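You operate a simulated robot arm through the tools that you are given. There is no shell and no other tool.

You run a simulated robot arm. Do the job below in one go: nothing can be reset, and whatever is moved stays where it is left.

## Task
Set the controls near the aisle edge of the low mat. At the end: the lower brake knob is turned to off; the wrap brake knob is turned to off; the upper nut is turned to tight; the wrap nut is turned to tight; whatever was shut is shut again. Leave all else as you found it, and nothing knocked over.

It is judged by the outcome, as a careful person would: the job done as asked, and still so three seconds after it is handed in. It fails if anything else is knocked over, pushed out of place, dropped, spilled or broken.

## Robot
A 7-joint arm with a two-finger parallel gripper, fixed in place. Base frame: the origin is on the floor under the middle of its stand, x ahead of it, y to its left, z up. Units: mm, degrees, N and s.
It reaches about 1479 mm from its shoulder. Its first joint turns from -166.0 to 166.0 degrees. Payload 4.4 kg.
The TCP is the grasp point between the finger pads, 23 mm short of the fingertips. In the tool frame z runs along the fingers and y along their closing line. Largest opening 94 mm; finger width 38, thickness 10; the body of the gripper, 54 by 96 mm, starts 39 mm behind the TCP.
Orientation is that of the tool frame in the base frame, as a unit quaternion [w, x, y, z]. With the fingers straight down and closing along the base's y, the tool's x points along the base's -x, its y along +y and its z along -z.

## Interface
- The arm moves only by the tool nudge_tool. Its argument "motion" is a list of rows, each an object of numbers (a shift or turn left out is 0, a gripper value left out holds the last): "tx", "ty", "tz": the shift along the base's x, y, z in units of 400 mm (1.0 is 400 mm); "wx", "wy", "wz": the turn, a rotation vector about the base's x, y, z in units of 90 degrees (1.0 is 90 degrees); "hand": the opening, from 0 (shut) to 1 (fully open). In form: [{"tx": .., "ty": .., "tz": .., "wx": .., "wy": .., "wz": .., "hand": ..}, ...]. A call has 1 to 20 rows; each row is the pose to reach, as a shift and turn from the pose commanded when the call began. A call with a number of a shift or a turn outside -1 to 1 is refused whole. Rows are played at 5 a second. More than 50 mm and 8.6 degrees between two rows, or a gripper value outside its range, and nothing of the call is played. A pose out of reach is approached as far as the arm can. The call stops where the force on the tool passes 40 N (or 10 N more than at its start, if that is more) or the arm is blocked; 0.2 s more then pass. Each finger travels about 72 mm/s and halts on what it meets, pressing with about 33 N; the grip force reading is that of the motor and also rises with nothing between the fingers. The clock runs only during rows and for 0.2 s after the last one: add rows that repeat a pose to give the fingers time. It gives the time, the measured TCP pose, the force on the tool (base axes), the opening and the grip force at its end, in the units of the frame above (readings bear some noise), with the torque about the TCP (base axes, N m) and any sound that the robot's microphone picked up, and new pictures: "show" is both (left out), scene, wrist or none.
- Cameras (640 x 400 px; columns grow to the right, rows downward): "scene" is fixed at [217.1, 501, 2204.4]; the picture's right is [-0.73, -0.68, 0.00], its down [-0.43, 0.46, -0.78] and it looks along [0.53, -0.57, -0.63] (base axes); focal length 313 px, centre (320, 200). "wrist" rides on the gripper at [86, 16, -75] in the tool frame; the picture's right is [-0.18, 0.98, 0.00], its down [-0.58, -0.11, -0.81] and it looks along [-0.79, -0.15, 0.59] (tool axes); focal length 243 px, centre (320, 200). There is no depth. A picture from a camera that has moved, and an enlarged one, comes with that camera's place and axes in the base frame and with its lens.
- close_up(camera, box): a new picture of the part [left, top, right, bottom] of that camera's present view, enlarged. The clock stands still meanwhile.
- hand_in(): hands the job in; it is judged then, once.

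Places have to be worked out from the pictures, the camera data and where the tool is seen. Open the gripper and draw the arm clear of the work before you hand the job in, unless the task says otherwise.

The tools are called by a JSON object that holds its "method" and its "body". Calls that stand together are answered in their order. nudge_tool: Moves the arm, as the interface text tells. Its arguments: {"type":"object","properties":{"motion":{"type":"array"},"show":{"type":"string","enum":["both","scene","wrist","none"]}},"required":["motion"]} The other tools are called the same way: close_up (camera, box) takes an enlarged picture of a part of a camera's view; hand_in () hands the job in.

At the start:

```text
t: 0.0
eef_pos: [519.2, -115.9, 1719.9]
tool_rot: [0.0, 0.001, 1.0, 0.0]
force: [-0.1, -0.6, -0.8]
ft_torque: [0.02, 0.02, 0.01]
opening: 94.0
finger_force: 0.1
```

scene: 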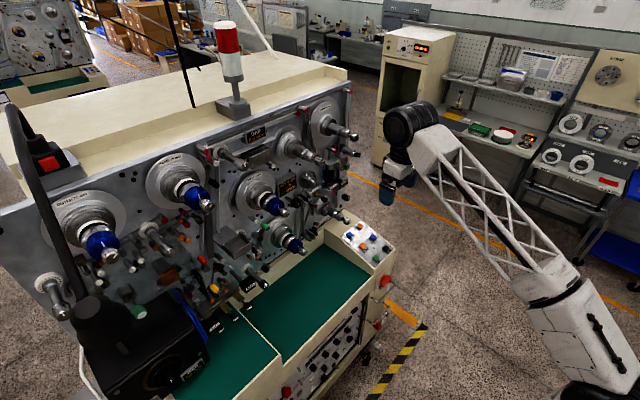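
wrist: 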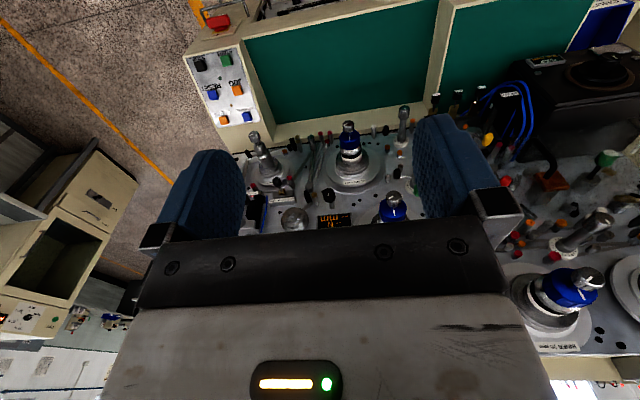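

I start by looking closely at the machine from the fixed camera, to find the low mat, its aisle edge, and the controls near it.

{"method": "close_up", "body": {"camera": "scene", "box": [180, 200, 420, 400]}}

{"method": "close_up", "body": {"camera": "scene", "box": [280, 200, 420, 290]}}

{"method": "close_up", "body": {"camera": "scene", "box": [260, 280, 400, 400]}}

{"method": "close_up", "body": {"camera": "wrist", "box": [180, 0, 340, 140]}}

```text
2.00 times, centred on (300, 300) of scene
camera zoom: at [217.1, 501.0, 2204.4], right [-0.73, -0.68, 0.0], down [-0.43, 0.46, -0.78], along [0.53, -0.57, -0.63], focal length 625 px, centre (360, 0)
```

zoom: 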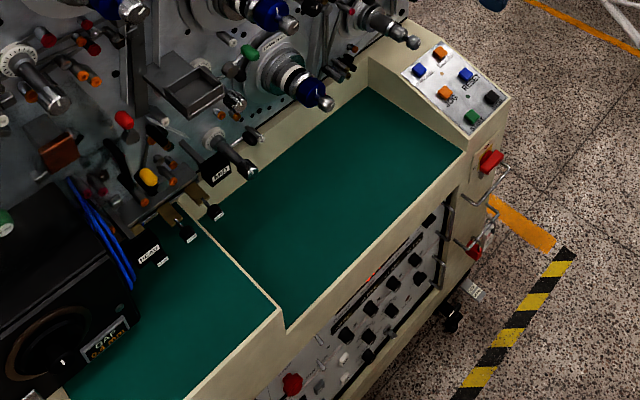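

```text
4.44 times, centred on (350, 245) of scene
camera zoom: at [217.1, 501.0, 2204.4], right [-0.73, -0.68, 0.0], down [-0.43, 0.46, -0.78], along [0.53, -0.57, -0.63], focal length 1390 px, centre (187, 0)
```

zoom: 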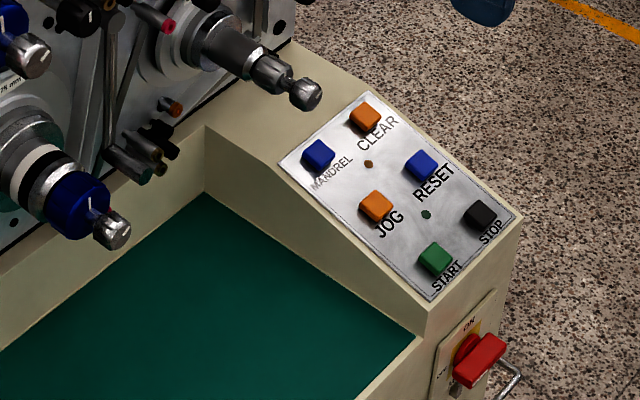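

```text
3.33 times, centred on (330, 340) of scene
camera zoom: at [217.1, 501.0, 2204.4], right [-0.73, -0.68, 0.0], down [-0.43, 0.46, -0.78], along [0.53, -0.57, -0.63], focal length 1042 px, centre (287, -267)
```

zoom: 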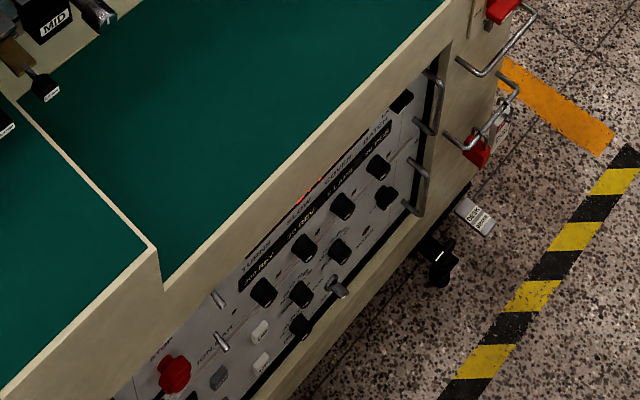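

```text
2.86 times, centred on (260, 70) of wrist
camera zoom: at [433.9, -99.8, 1794.7], right [0.18, 0.98, 0.0], down [0.58, -0.11, 0.81], along [0.79, -0.15, -0.59], focal length 693 px, centre (491, 571)
```

zoom: 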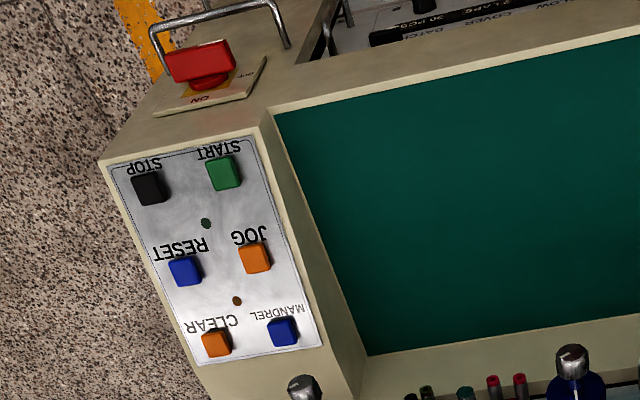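

Now I zoom on the panel's spindles to read labels.

{"method": "close_up", "body": {"camera": "scene", "box": [220, 90, 370, 185]}}

{"method": "close_up", "body": {"camera": "scene", "box": [220, 160, 340, 260]}}

{"method": "close_up", "body": {"camera": "scene", "box": [30, 140, 220, 270]}}

{"method": "close_up", "body": {"camera": "scene", "box": [140, 220, 280, 320]}}

{"method": "close_up", "body": {"camera": "scene", "box": [60, 280, 240, 400]}}

{"method": "close_up", "body": {"camera": "wrist", "box": [230, 100, 440, 240]}}

{"method": "close_up", "body": {"camera": "wrist", "box": [420, 60, 640, 200]}}

{"method": "close_up", "body": {"camera": "wrist", "box": [480, 180, 640, 380]}}

```text
4.21 times, centred on (295, 138) of scene
camera zoom: at [217.1, 501.0, 2204.4], right [-0.73, -0.68, 0.0], down [-0.43, 0.46, -0.78], along [0.53, -0.57, -0.63], focal length 1317 px, centre (425, 463)
```

zoom: 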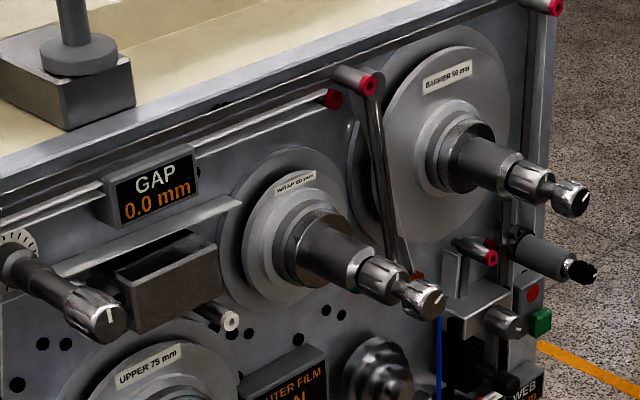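

```text
4.00 times, centred on (280, 210) of scene
camera zoom: at [217.1, 501.0, 2204.4], right [-0.73, -0.68, 0.0], down [-0.43, 0.46, -0.78], along [0.53, -0.57, -0.63], focal length 1251 px, centre (480, 160)
```

zoom: 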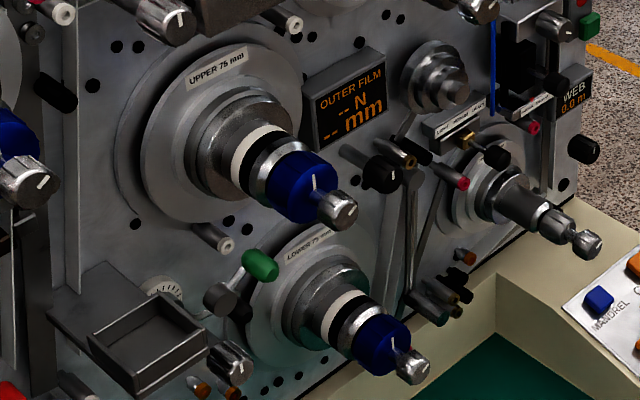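

```text
3.08 times, centred on (125, 205) of scene
camera zoom: at [217.1, 501.0, 2204.4], right [-0.73, -0.68, 0.0], down [-0.43, 0.46, -0.78], along [0.53, -0.57, -0.63], focal length 962 px, centre (920, 185)
```

zoom: 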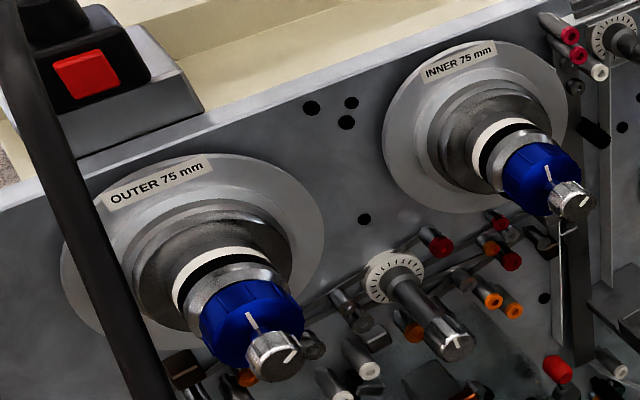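

```text
4.00 times, centred on (210, 270) of scene
camera zoom: at [217.1, 501.0, 2204.4], right [-0.73, -0.68, 0.0], down [-0.43, 0.46, -0.78], along [0.53, -0.57, -0.63], focal length 1251 px, centre (760, -80)
```

zoom: 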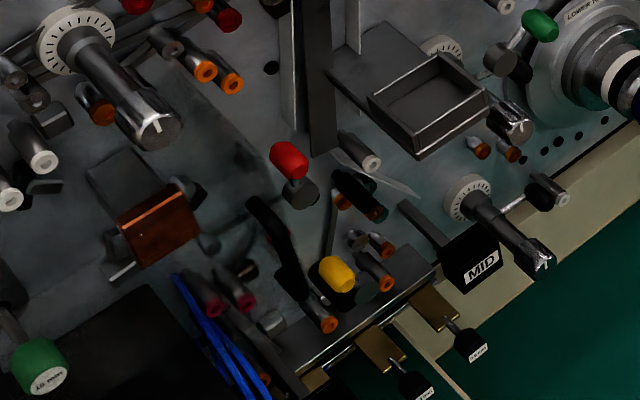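

```text
3.33 times, centred on (150, 340) of scene
camera zoom: at [217.1, 501.0, 2204.4], right [-0.73, -0.68, 0.0], down [-0.43, 0.46, -0.78], along [0.53, -0.57, -0.63], focal length 1042 px, centre (887, -267)
```

zoom: 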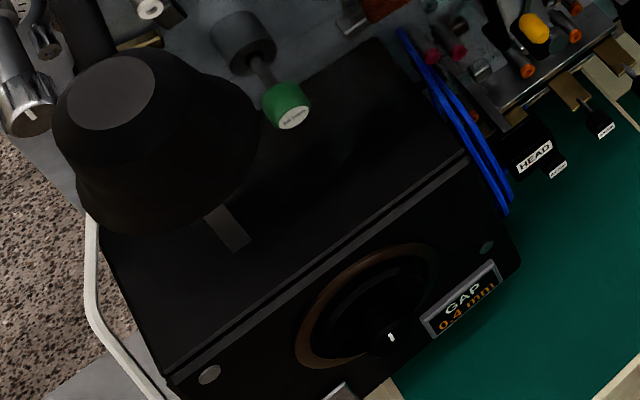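

```text
2.86 times, centred on (335, 170) of wrist
camera zoom: at [433.9, -99.8, 1794.7], right [0.18, 0.98, 0.0], down [0.58, -0.11, 0.81], along [0.79, -0.15, -0.59], focal length 693 px, centre (277, 286)
```

zoom: 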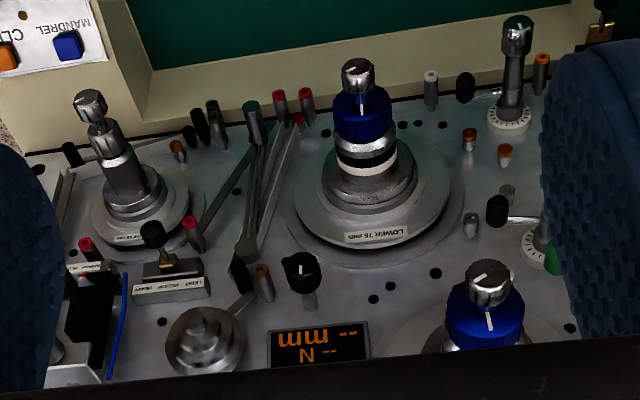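

```text
2.86 times, centred on (530, 130) of wrist
camera zoom: at [433.9, -99.8, 1794.7], right [0.18, 0.98, 0.0], down [0.58, -0.11, 0.81], along [0.79, -0.15, -0.59], focal length 693 px, centre (-280, 400)
```

zoom: 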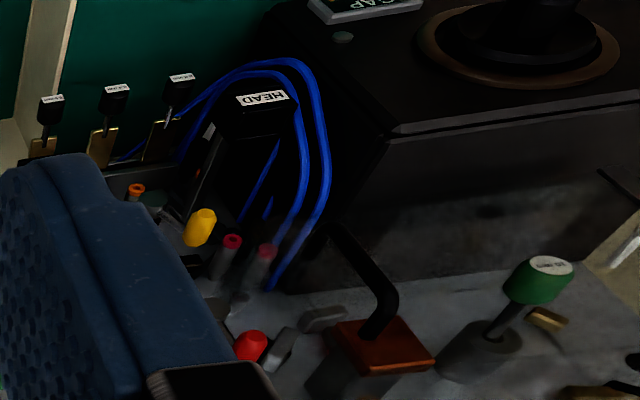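

```text
2.00 times, centred on (560, 280) of wrist
camera zoom: at [433.9, -99.8, 1794.7], right [0.18, 0.98, 0.0], down [0.58, -0.11, 0.81], along [0.79, -0.15, -0.59], focal length 485 px, centre (-160, 40)
```

zoom: 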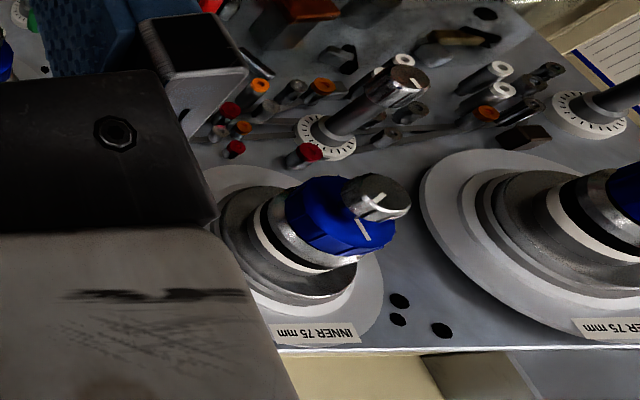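

The spindles UPPER, LOWER and WRAP each carry a nut and a tip knob with white index marks; LOWER's tip is around (874,-100,1212), UPPER's about (874,-21,1480), WRAP's about (860,-188,1616). I zoom tighter to look for legends telling "off"/"tight".

{"method": "close_up", "body": {"camera": "scene", "box": [265, 195, 297, 215]}}

{"method": "close_up", "body": {"camera": "scene", "box": [288, 235, 320, 255]}}

{"method": "close_up", "body": {"camera": "scene", "box": [300, 145, 332, 165]}}

{"method": "close_up", "body": {"camera": "scene", "box": [320, 120, 370, 151]}}

{"method": "close_up", "body": {"camera": "scene", "box": [300, 185, 380, 235]}}

{"method": "close_up", "body": {"camera": "scene", "box": [320, 290, 400, 340]}}

{"method": "close_up", "body": {"camera": "scene", "box": [290, 340, 370, 390]}}

{"method": "close_up", "body": {"camera": "scene", "box": [360, 260, 420, 298]}}

```text
16.00 times, centred on (281, 205) of scene
camera zoom: at [217.1, 501.0, 2204.4], right [-0.73, -0.68, 0.0], down [-0.43, 0.46, -0.78], along [0.53, -0.57, -0.63], focal length 5003 px, centre (944, 120)
```

zoom: 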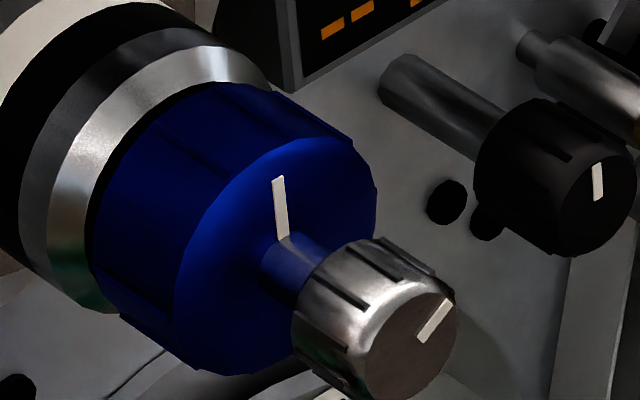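

```text
16.00 times, centred on (304, 245) of scene
camera zoom: at [217.1, 501.0, 2204.4], right [-0.73, -0.68, 0.0], down [-0.43, 0.46, -0.78], along [0.53, -0.57, -0.63], focal length 5003 px, centre (576, -520)
```

zoom: 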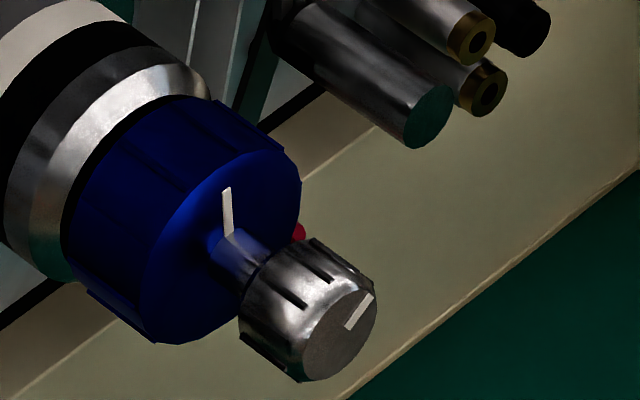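

```text
16.00 times, centred on (316, 155) of scene
camera zoom: at [217.1, 501.0, 2204.4], right [-0.73, -0.68, 0.0], down [-0.43, 0.46, -0.78], along [0.53, -0.57, -0.63], focal length 5003 px, centre (384, 920)
```

zoom: 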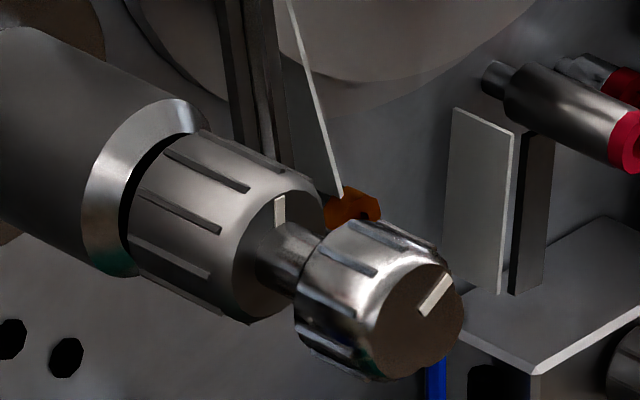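

```text
12.80 times, centred on (345, 136) of scene
camera zoom: at [217.1, 501.0, 2204.4], right [-0.73, -0.68, 0.0], down [-0.43, 0.46, -0.78], along [0.53, -0.57, -0.63], focal length 4003 px, centre (0, 1026)
```

zoom: 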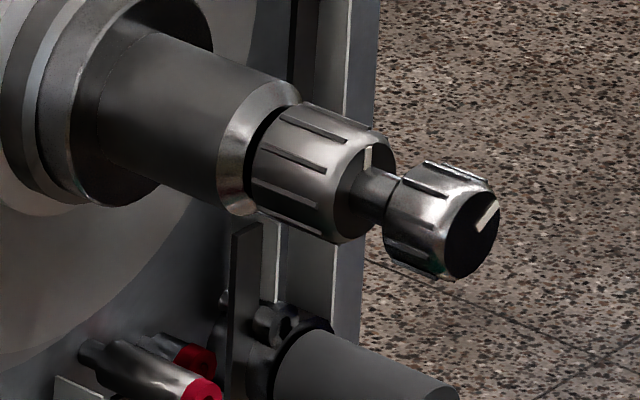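

```text
8.00 times, centred on (340, 210) of scene
camera zoom: at [217.1, 501.0, 2204.4], right [-0.73, -0.68, 0.0], down [-0.43, 0.46, -0.78], along [0.53, -0.57, -0.63], focal length 2502 px, centre (160, 120)
```

zoom: 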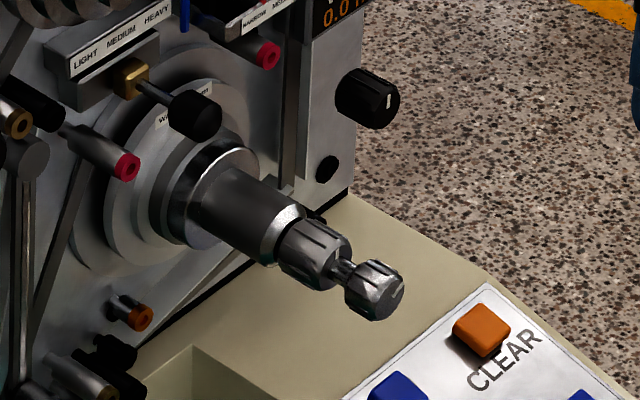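

```text
8.00 times, centred on (360, 315) of scene
camera zoom: at [217.1, 501.0, 2204.4], right [-0.73, -0.68, 0.0], down [-0.43, 0.46, -0.78], along [0.53, -0.57, -0.63], focal length 2502 px, centre (0, -720)
```

zoom: 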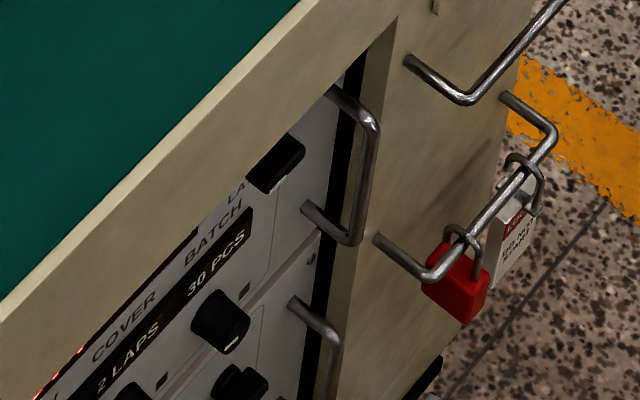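

```text
8.00 times, centred on (330, 365) of scene
camera zoom: at [217.1, 501.0, 2204.4], right [-0.73, -0.68, 0.0], down [-0.43, 0.46, -0.78], along [0.53, -0.57, -0.63], focal length 2502 px, centre (240, -1120)
```

zoom: 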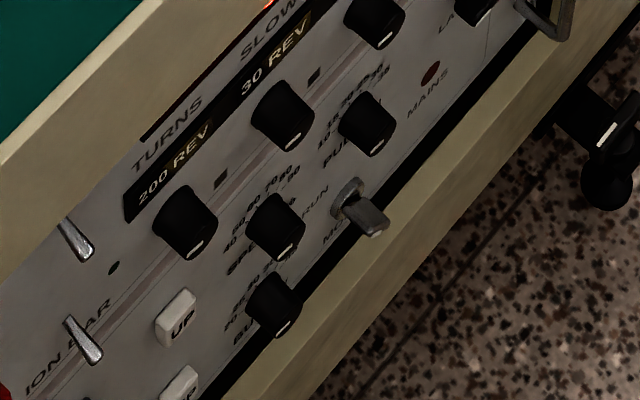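

```text
10.53 times, centred on (390, 279) of scene
camera zoom: at [217.1, 501.0, 2204.4], right [-0.73, -0.68, 0.0], down [-0.43, 0.46, -0.78], along [0.53, -0.57, -0.63], focal length 3292 px, centre (-417, -632)
```

zoom: 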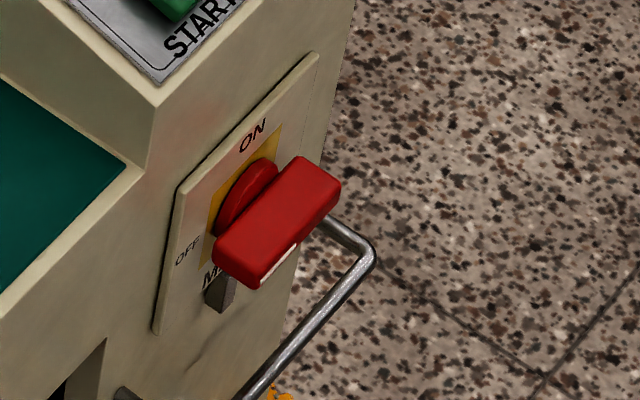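

I need the label text of the lower-right spindle and others to avoid confusing WRAP with a similar one.

{"method": "close_up", "body": {"camera": "scene", "box": [328, 188, 352, 203]}}

{"method": "close_up", "body": {"camera": "scene", "box": [280, 128, 304, 143]}}

{"method": "close_up", "body": {"camera": "wrist", "box": [240, 120, 304, 160]}}

{"method": "close_up", "body": {"camera": "wrist", "box": [255, 160, 319, 200]}}

{"method": "close_up", "body": {"camera": "wrist", "box": [320, 100, 400, 150]}}

{"method": "close_up", "body": {"camera": "scene", "box": [200, 0, 300, 62]}}

{"method": "close_up", "body": {"camera": "scene", "box": [360, 0, 640, 175]}}

{"method": "close_up", "body": {"camera": "scene", "box": [0, 0, 160, 100]}}

```text
16.00 times, centred on (340, 196) of scene
camera zoom: at [217.1, 501.0, 2204.4], right [-0.73, -0.68, 0.0], down [-0.43, 0.46, -0.78], along [0.53, -0.57, -0.63], focal length 5003 px, centre (0, 272)
```

zoom: 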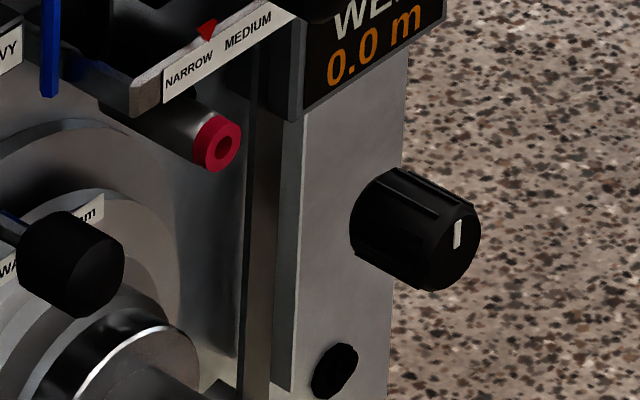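

```text
16.00 times, centred on (292, 136) of scene
camera zoom: at [217.1, 501.0, 2204.4], right [-0.73, -0.68, 0.0], down [-0.43, 0.46, -0.78], along [0.53, -0.57, -0.63], focal length 5003 px, centre (768, 1232)
```

zoom: 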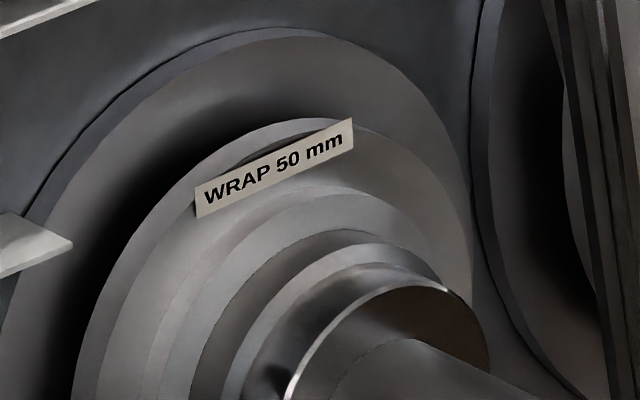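

```text
10.00 times, centred on (272, 140) of wrist
camera zoom: at [433.9, -99.8, 1794.7], right [0.18, 0.98, 0.0], down [0.58, -0.11, 0.81], along [0.79, -0.15, -0.59], focal length 2426 px, centre (800, 800)
```

zoom: 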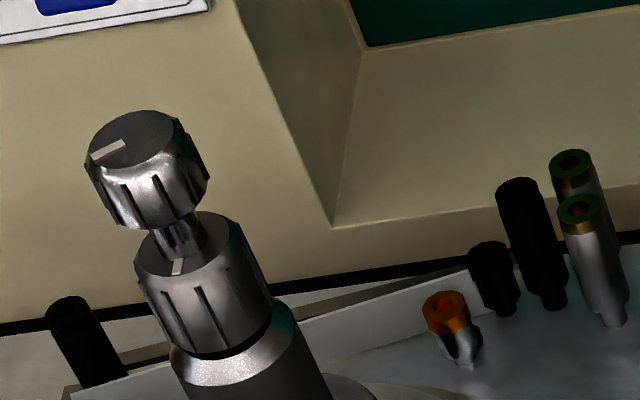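

```text
10.00 times, centred on (287, 180) of wrist
camera zoom: at [433.9, -99.8, 1794.7], right [0.18, 0.98, 0.0], down [0.58, -0.11, 0.81], along [0.79, -0.15, -0.59], focal length 2426 px, centre (650, 400)
```

zoom: 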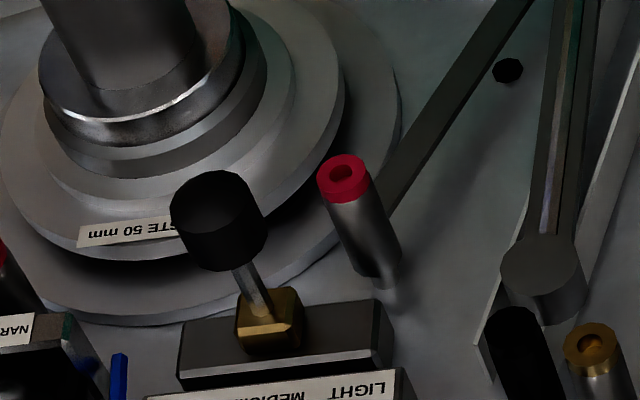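

```text
8.00 times, centred on (360, 125) of wrist
camera zoom: at [433.9, -99.8, 1794.7], right [0.18, 0.98, 0.0], down [0.58, -0.11, 0.81], along [0.79, -0.15, -0.59], focal length 1941 px, centre (0, 800)
```

zoom: 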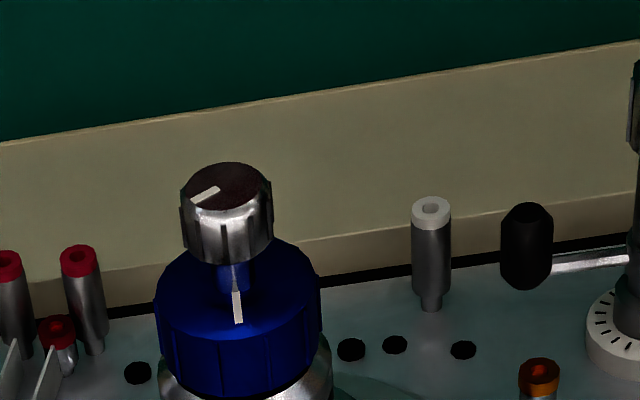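

```text
6.40 times, centred on (250, 31) of scene
camera zoom: at [217.1, 501.0, 2204.4], right [-0.73, -0.68, 0.0], down [-0.43, 0.46, -0.78], along [0.53, -0.57, -0.63], focal length 2001 px, centre (768, 1282)
```

zoom: 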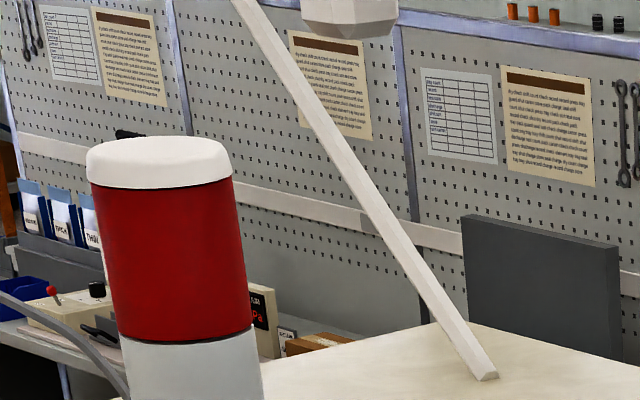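

```text
2.29 times, centred on (500, 88) of scene
camera zoom: at [217.1, 501.0, 2204.4], right [-0.73, -0.68, 0.0], down [-0.43, 0.46, -0.78], along [0.53, -0.57, -0.63], focal length 715 px, centre (-91, 457)
```

zoom: 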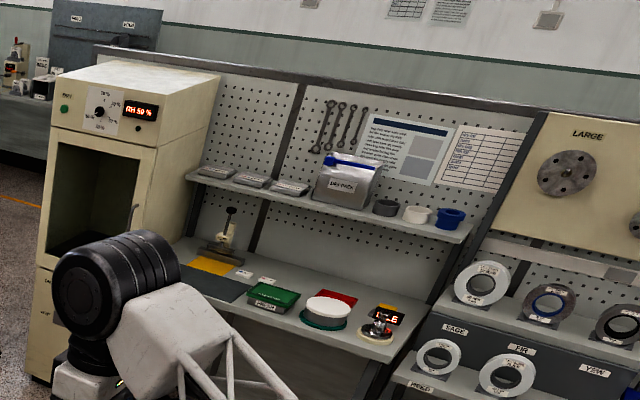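

```text
4.00 times, centred on (80, 50) of scene
camera zoom: at [217.1, 501.0, 2204.4], right [-0.73, -0.68, 0.0], down [-0.43, 0.46, -0.78], along [0.53, -0.57, -0.63], focal length 1251 px, centre (1280, 800)
```

zoom: 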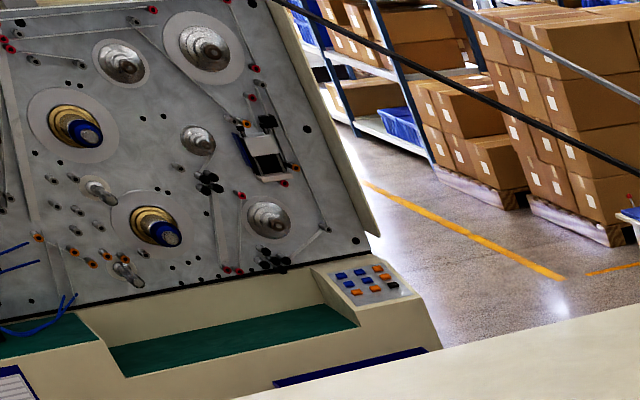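

The lower-right spindle is WASTE, so WRAP, UPPER and LOWER are unique; all nut marks point straight up and all brake marks about 60° clockwise. I bring the tool horizontal (fingers toward +x) to about (640,-20,1480), well in front of the panel, to look straight on.

{"method": "nudge_tool", "body": {"motion": [{"tx": 0.025, "ty": 0.02, "tz": -0.05, "wy": -0.0834, "hand": 1}, {"tx": 0.05, "ty": 0.04, "tz": -0.1, "wy": -0.1667}, {"tx": 0.075, "ty": 0.06, "tz": -0.15, "wy": -0.25}, {"tx": 0.1, "ty": 0.08, "tz": -0.2, "wy": -0.3333}, {"tx": 0.125, "ty": 0.1, "tz": -0.25, "wy": -0.4167}, {"tx": 0.15, "ty": 0.12, "tz": -0.3, "wy": -0.5}, {"tx": 0.175, "ty": 0.14, "tz": -0.35, "wy": -0.5833}, {"tx": 0.2, "ty": 0.16, "tz": -0.4, "wy": -0.6667}, {"tx": 0.225, "ty": 0.18, "tz": -0.45, "wy": -0.75}, {"tx": 0.25, "ty": 0.2, "tz": -0.5, "wy": -0.8333}, {"tx": 0.275, "ty": 0.22, "tz": -0.55, "wy": -0.9167}, {"tx": 0.3, "ty": 0.24, "tz": -0.6, "wy": -1.0}, {"tx": 0.3, "ty": 0.24, "tz": -0.6, "wy": -1.0}]}}

```text
t: 3.0
eef_pos: [691.4, -20.8, 1417.6]
tool_rot: [0.673, 0.002, 0.739, 0.001]
force: [-0.3, 0.0, 0.9]
ft_torque: [-0.03, 0.02, 0.02]
opening: 93.9
finger_force: 0.1
stopped in row 13: the arm was blocked; the commanded pose is now the measured one
camera wrist: at [609.8, -4.8, 1338.0], right [0.02, 0.98, 0.19], down [-0.75, -0.11, 0.65], along [0.66, -0.15, 0.73], focal length 243 px, centre (320, 200)
```

scene: 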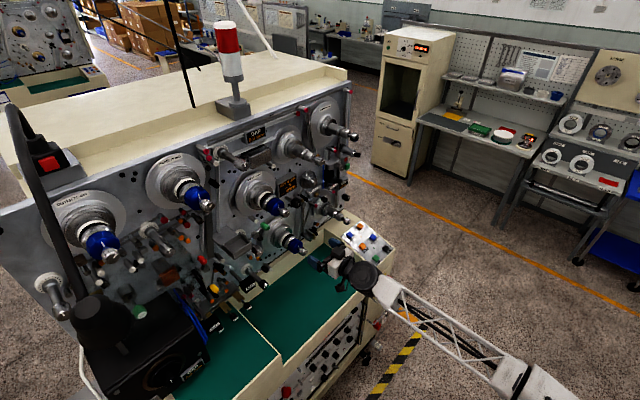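
wrist: 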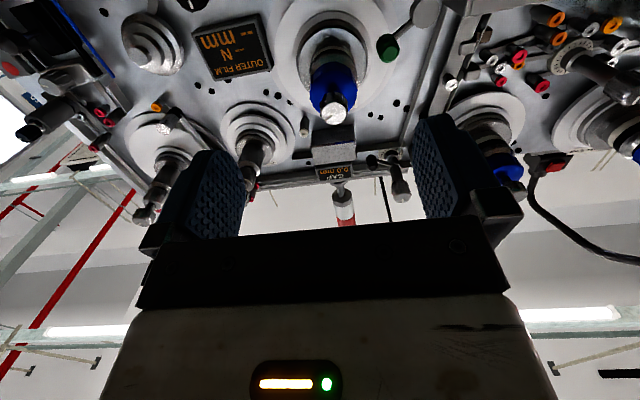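

The arm stopped short with no contact force (likely a wrist joint limit near the base); the tool still points 5° down. I move a bit outward and up, where the forearm is flatter, while levelling the tool.

{"method": "nudge_tool", "body": {"motion": [{"tx": 0.04, "tz": 0.04}, {"tx": 0.08, "tz": 0.08}, {"tx": 0.12, "tz": 0.12, "wy": -0.02}, {"tx": 0.15, "tz": 0.155, "wy": -0.04}, {"tx": 0.17, "tz": 0.155, "wy": -0.06}, {"tx": 0.17, "tz": 0.155, "wy": -0.06}]}}

```text
t: 4.4
eef_pos: [758.9, -21.3, 1481.4]
tool_rot: [0.709, 0.001, 0.706, 0.002]
force: [-0.3, -0.1, 0.5]
ft_torque: [-0.01, 0.03, -0.01]
opening: 94.0
finger_force: 0.2
camera wrist: at [685.0, -4.4, 1394.1], right [0.0, 0.98, 0.19], down [-0.81, -0.11, 0.58], along [0.59, -0.15, 0.79], focal length 243 px, centre (320, 200)
```

scene: 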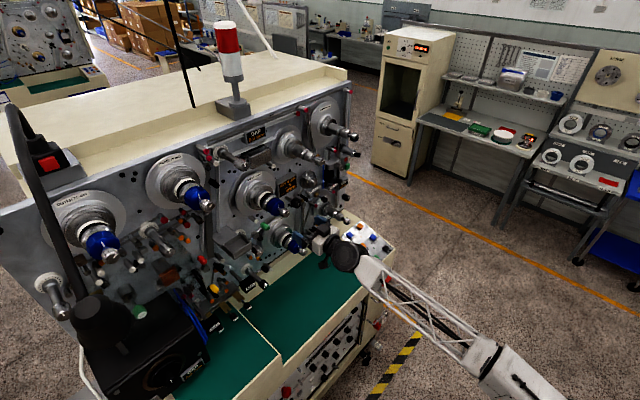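
wrist: 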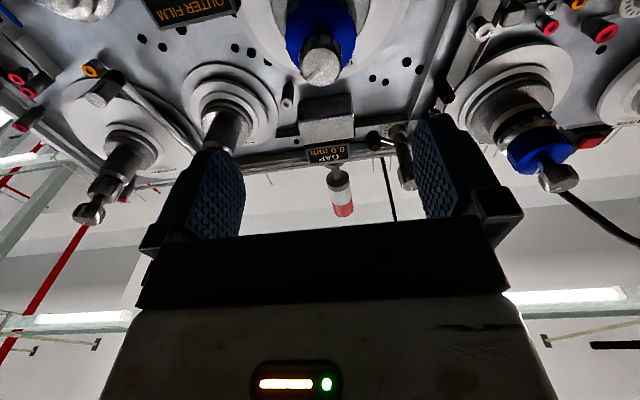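

The tool is level and almost in line with the UPPER spindle (tip ≈ (871,-19,1477)). Close-ups of the spindle faces from here, to read marks and any legends.

{"method": "close_up", "body": {"camera": "wrist", "box": [270, 0, 370, 100]}}

{"method": "close_up", "body": {"camera": "wrist", "box": [180, 60, 280, 160]}}

{"method": "close_up", "body": {"camera": "wrist", "box": [60, 120, 160, 230]}}

{"method": "close_up", "body": {"camera": "scene", "box": [230, 170, 390, 280]}}

```text
4.00 times, centred on (320, 50) of wrist
camera zoom: at [685.0, -4.4, 1394.1], right [0.0, 0.98, 0.19], down [-0.81, -0.11, 0.58], along [0.59, -0.15, 0.79], focal length 970 px, centre (320, 800)
```

zoom: 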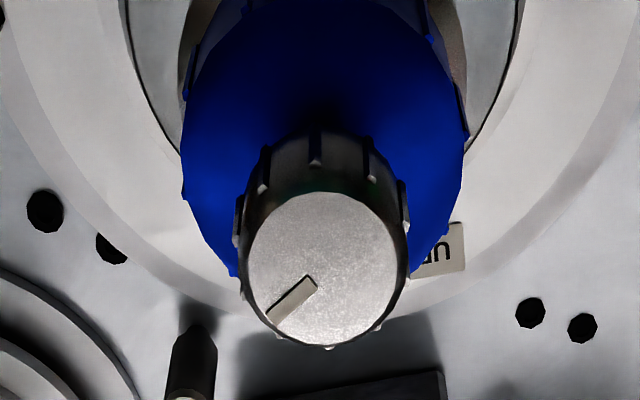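

```text
4.00 times, centred on (230, 110) of wrist
camera zoom: at [685.0, -4.4, 1394.1], right [0.0, 0.98, 0.19], down [-0.81, -0.11, 0.58], along [0.59, -0.15, 0.79], focal length 970 px, centre (680, 560)
```

zoom: 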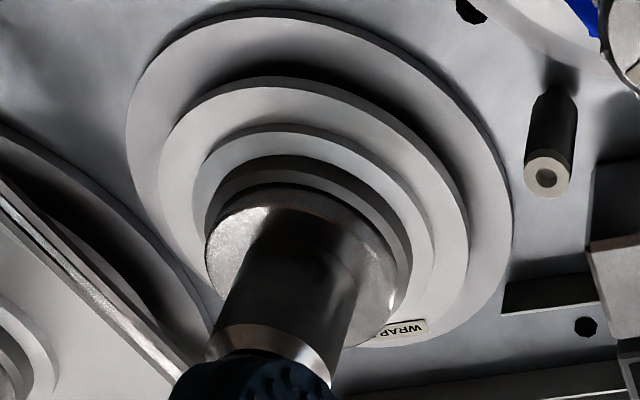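

```text
3.64 times, centred on (110, 175) of wrist
camera zoom: at [685.0, -4.4, 1394.1], right [0.0, 0.98, 0.19], down [-0.81, -0.11, 0.58], along [0.59, -0.15, 0.79], focal length 882 px, centre (1084, 291)
```

zoom: 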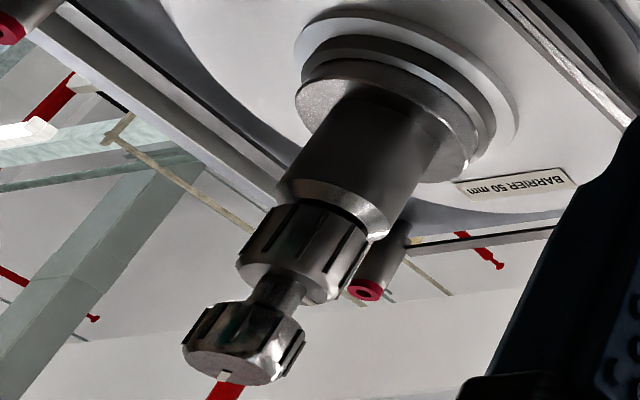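

```text
3.64 times, centred on (310, 225) of scene
camera zoom: at [217.1, 501.0, 2204.4], right [-0.73, -0.68, 0.0], down [-0.43, 0.46, -0.78], along [0.53, -0.57, -0.63], focal length 1137 px, centre (356, 109)
```

zoom: 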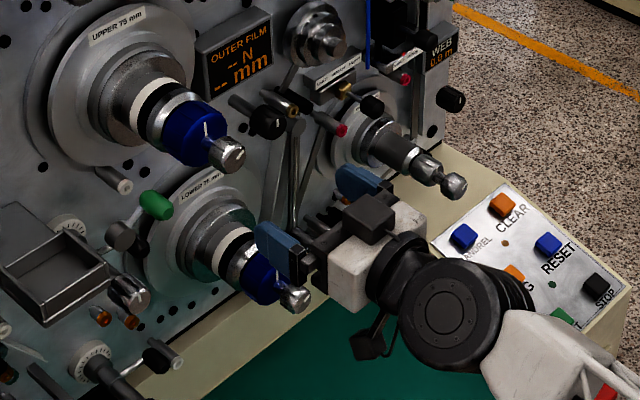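

UPPER's tip face triangulates to about (861,-19,1476), with the nut face roughly 43 mm behind it, and its brake mark at 60° clockwise from up. I advance with open fingers along its axis to x≈850 and look again before reaching the nut.

{"method": "nudge_tool", "body": {"motion": [{"tx": 0.0, "ty": 0.005, "tz": -0.012, "hand": 1}, {"tx": 0.05, "ty": 0.005, "tz": -0.012}, {"tx": 0.1, "ty": 0.005, "tz": -0.012}, {"tx": 0.15, "ty": 0.005, "tz": -0.012}, {"tx": 0.19, "ty": 0.005, "tz": -0.012}, {"tx": 0.2275, "ty": 0.005, "tz": -0.012}, {"tx": 0.2275, "ty": 0.005, "tz": -0.012}]}}

```text
t: 6.0
eef_pos: [848.9, -18.4, 1475.8]
tool_rot: [0.708, 0.002, 0.706, 0.0]
force: [1.0, -0.2, -0.3]
ft_torque: [-0.03, 0.03, 0.01]
opening: 94.0
finger_force: 0.0
camera wrist: at [775.6, -1.1, 1389.5], right [0.0, 0.98, 0.19], down [-0.81, -0.11, 0.58], along [0.59, -0.15, 0.79], focal length 243 px, centre (320, 200)
```

scene: 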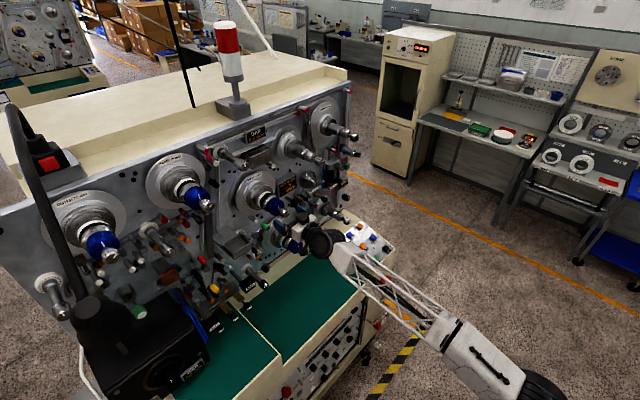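
wrist: 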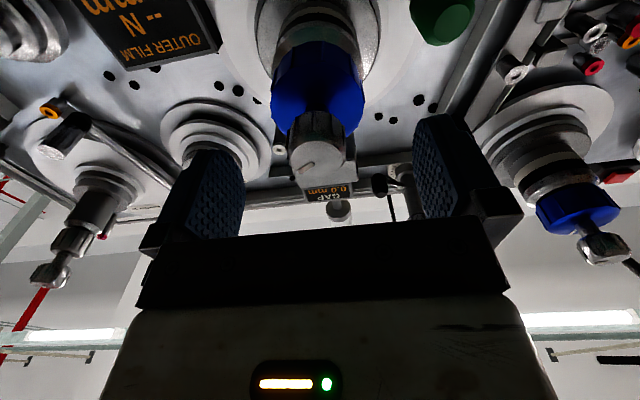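

I check the alignment with close-ups of both cameras.

{"method": "close_up", "body": {"camera": "scene", "box": [250, 180, 346, 240]}}

{"method": "close_up", "body": {"camera": "wrist", "box": [190, 0, 510, 200]}}

```text
6.67 times, centred on (298, 210) of scene
camera zoom: at [217.1, 501.0, 2204.4], right [-0.73, -0.68, 0.0], down [-0.43, 0.46, -0.78], along [0.53, -0.57, -0.63], focal length 2085 px, centre (467, 133)
```

zoom: 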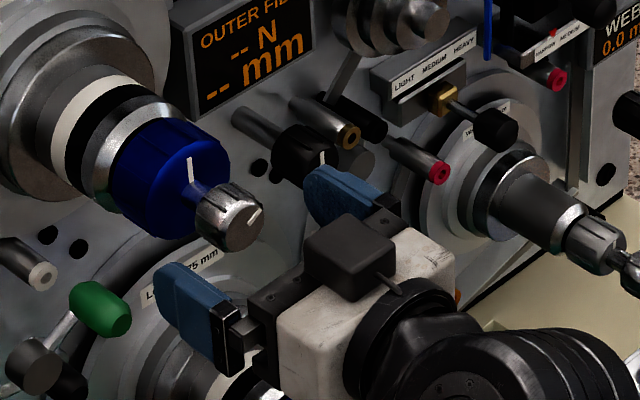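

```text
2.00 times, centred on (350, 100) of wrist
camera zoom: at [775.6, -1.1, 1389.5], right [0.0, 0.98, 0.19], down [-0.81, -0.11, 0.58], along [0.59, -0.15, 0.79], focal length 485 px, centre (260, 400)
```

zoom: 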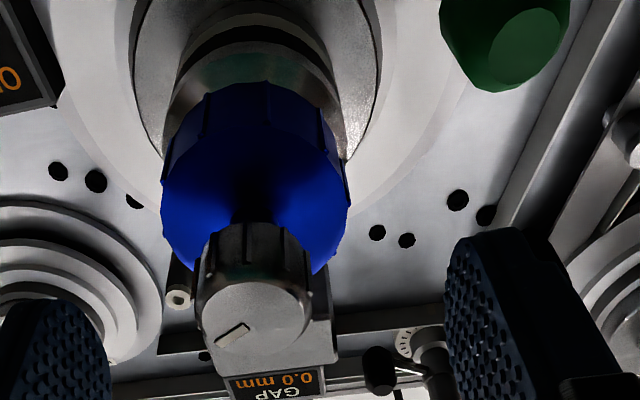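

The knob sits between the open fingers, its face near x≈868, z≈1478, y≈-19. I advance to TCP x≈898 so the last ~12 mm of the fingers overlap the blue nut while the tip knob stays clear of the palm.

{"method": "nudge_tool", "body": {"motion": [{"tx": 0.03, "tz": 0.005, "hand": 1}, {"tx": 0.06, "tz": 0.005}, {"tx": 0.085, "tz": 0.005}, {"tx": 0.105, "tz": 0.005}, {"tx": 0.12, "tz": 0.005}, {"tx": 0.12, "tz": 0.005}]}}

{"method": "close_up", "body": {"camera": "wrist", "box": [190, 0, 510, 200]}}

{"method": "close_up", "body": {"camera": "scene", "box": [250, 180, 330, 230]}}

```text
t: 7.4
eef_pos: [897.8, -18.6, 1480.8]
tool_rot: [0.709, 0.002, 0.706, 0.001]
force: [0.0, 0.2, 0.3]
ft_torque: [0.01, 0.01, 0.03]
opening: 94.2
finger_force: 0.1
camera wrist: at [824.0, -2.2, 1394.1], right [0.0, 0.98, 0.19], down [-0.81, -0.11, 0.58], along [0.59, -0.15, 0.79], focal length 243 px, centre (320, 200)
```

scene: 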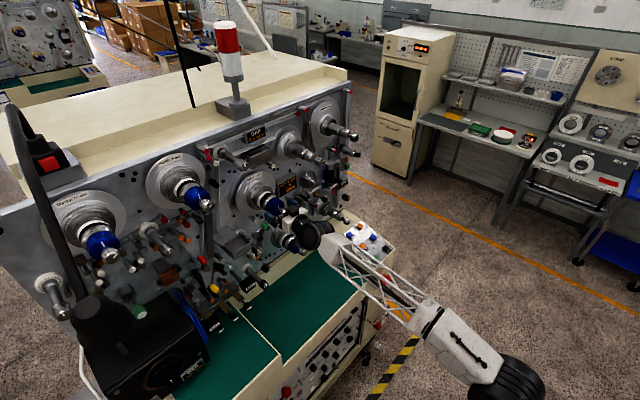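
wrist: 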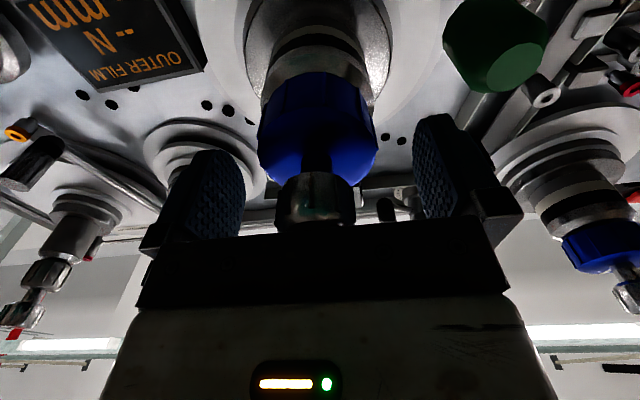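

```text
2.00 times, centred on (350, 100) of wrist
camera zoom: at [824.0, -2.2, 1394.1], right [0.0, 0.98, 0.19], down [-0.81, -0.11, 0.58], along [0.59, -0.15, 0.79], focal length 485 px, centre (260, 400)
```

zoom: 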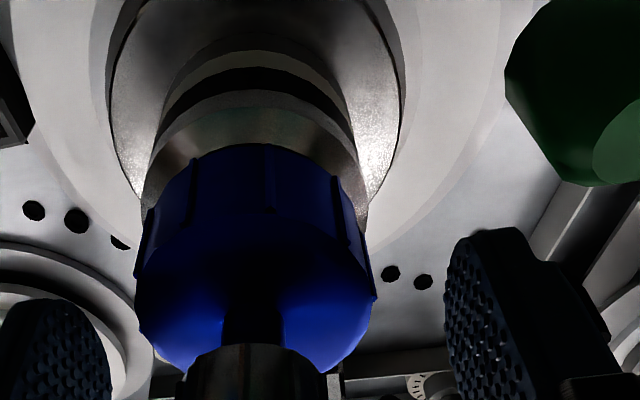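

```text
8.00 times, centred on (290, 205) of scene
camera zoom: at [217.1, 501.0, 2204.4], right [-0.73, -0.68, 0.0], down [-0.43, 0.46, -0.78], along [0.53, -0.57, -0.63], focal length 2502 px, centre (560, 160)
```

zoom: 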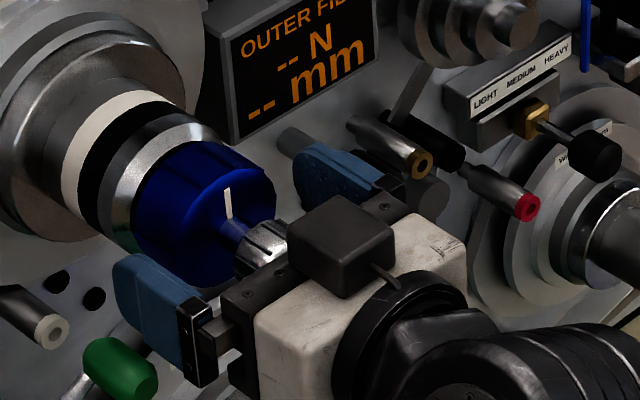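

Fingers straddle the blue nut with about 15 mm overlap and the tip knob clears the palm. I close on it.

{"method": "nudge_tool", "body": {"motion": [{"hand": 0.5}, {"hand": 0.3}, {"hand": 0.3}, {"hand": 0.3}, {"hand": 0.3}]}}

{"method": "close_up", "body": {"camera": "scene", "box": [250, 180, 330, 230]}}

```text
t: 8.6
eef_pos: [897.2, -20.1, 1480.5]
tool_rot: [0.709, 0.003, 0.706, 0.0]
force: [5.3, -37.3, 1.1]
ft_torque: [-0.02, -0.2, -0.7]
opening: 59.7
finger_force: 45.3
camera wrist: at [824.1, -3.6, 1394.0], right [0.0, 0.98, 0.19], down [-0.81, -0.11, 0.58], along [0.59, -0.15, 0.79], focal length 243 px, centre (320, 200)
```

scene: 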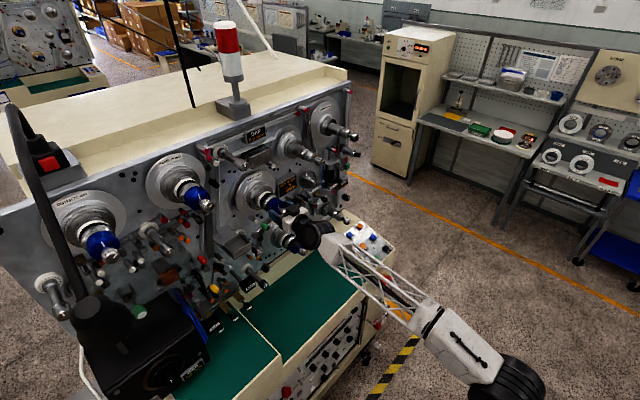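
wrist: 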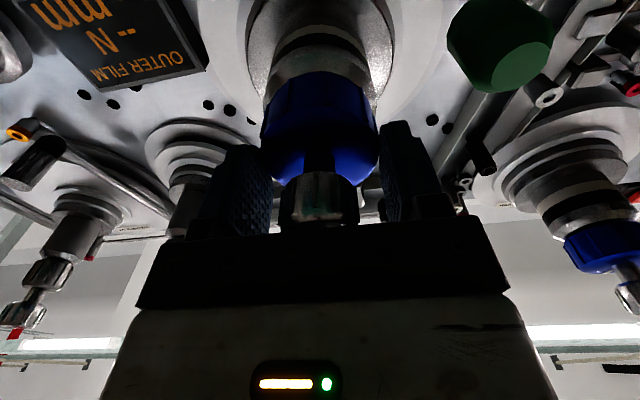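

```text
8.00 times, centred on (290, 205) of scene
camera zoom: at [217.1, 501.0, 2204.4], right [-0.73, -0.68, 0.0], down [-0.43, 0.46, -0.78], along [0.53, -0.57, -0.63], focal length 2502 px, centre (560, 160)
```

zoom: 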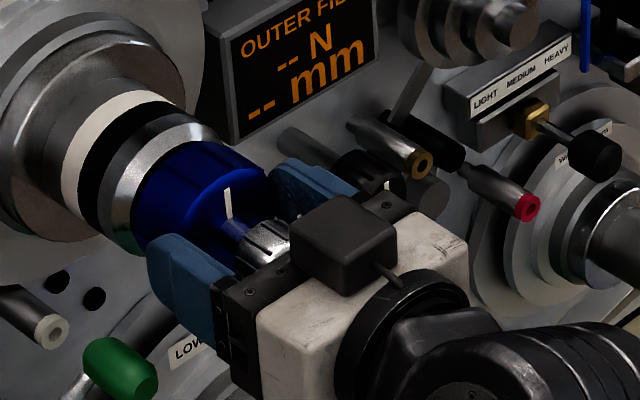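

The nut is gripped (60 mm) but with -37 N sideways, so the nut's axis lies a little further to -y than the tool. I shift the tool slightly to -y to balance the grip.

{"method": "nudge_tool", "body": {"motion": [{"ty": -0.003}, {"ty": -0.005}, {"ty": -0.005}], "show": "none"}}

```text
t: 9.4
eef_pos: [897.1, -20.3, 1480.6]
tool_rot: [0.709, 0.002, 0.705, 0.001]
force: [24.6, -0.7, 16.2]
ft_torque: [0.04, -0.48, -0.26]
opening: 59.7
finger_force: 44.9
```

The side force is balanced now. I begin turning the UPPER nut clockwise (+x rotation) in small steps, watching torque.

{"method": "nudge_tool", "body": {"motion": [{"wx": 0.04}, {"wx": 0.08}, {"wx": 0.12}, {"wx": 0.16}, {"wx": 0.2}]}}

{"method": "close_up", "body": {"camera": "scene", "box": [250, 180, 330, 230]}}

```text
t: 10.6
eef_pos: [896.0, -19.5, 1481.1]
tool_rot: [0.701, 0.106, 0.697, 0.107]
force: [10.4, 8.6, 3.1]
ft_torque: [0.04, -0.12, -0.05]
opening: 59.7
finger_force: 45.2
stopped in row 5: the force on the tool passed its limit at 41 N (the readings are from after the stop); the commanded pose is now the measured one
camera wrist: at [823.1, 21.0, 1402.0], right [0.0, 0.88, 0.47], down [-0.81, -0.28, 0.52], along [0.59, -0.38, 0.71], focal length 243 px, centre (320, 200)
```

scene: 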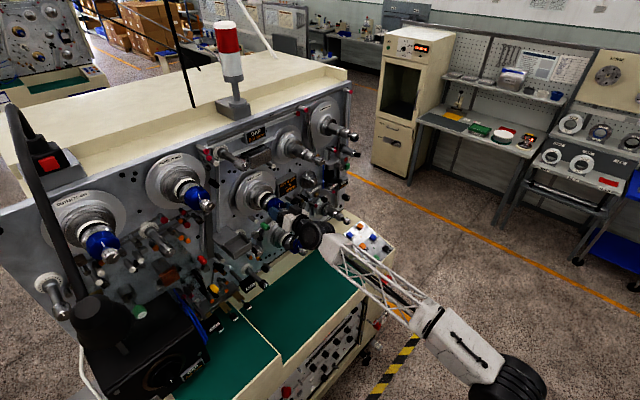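
wrist: 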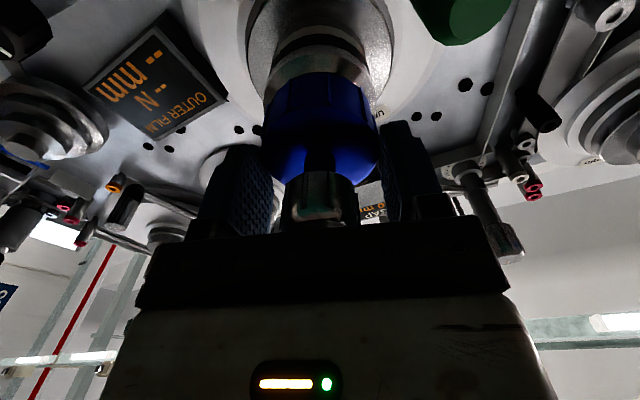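

```text
8.00 times, centred on (290, 205) of scene
camera zoom: at [217.1, 501.0, 2204.4], right [-0.73, -0.68, 0.0], down [-0.43, 0.46, -0.78], along [0.53, -0.57, -0.63], focal length 2502 px, centre (560, 160)
```

zoom: 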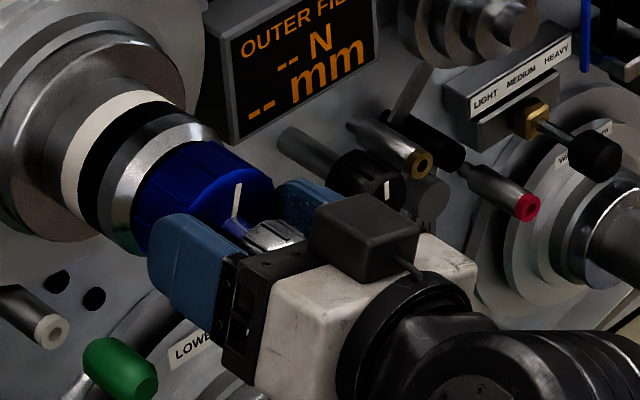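

The nut follows the fingers (its mark is now ~17° clockwise); the stop came from slight off-axis drag. I continue turning from the re-zeroed pose.

{"method": "nudge_tool", "body": {"motion": [{"wx": 0.04}, {"wx": 0.08}, {"wx": 0.12}, {"wx": 0.16}, {"wx": 0.2}], "show": "none"}}

```text
t: 11.8
eef_pos: [896.3, -19.5, 1480.7]
tool_rot: [0.675, 0.215, 0.673, 0.215]
force: [-10.1, 21.1, -4.9]
ft_torque: [0.03, 0.32, 0.5]
opening: 59.7
finger_force: 45.1
```

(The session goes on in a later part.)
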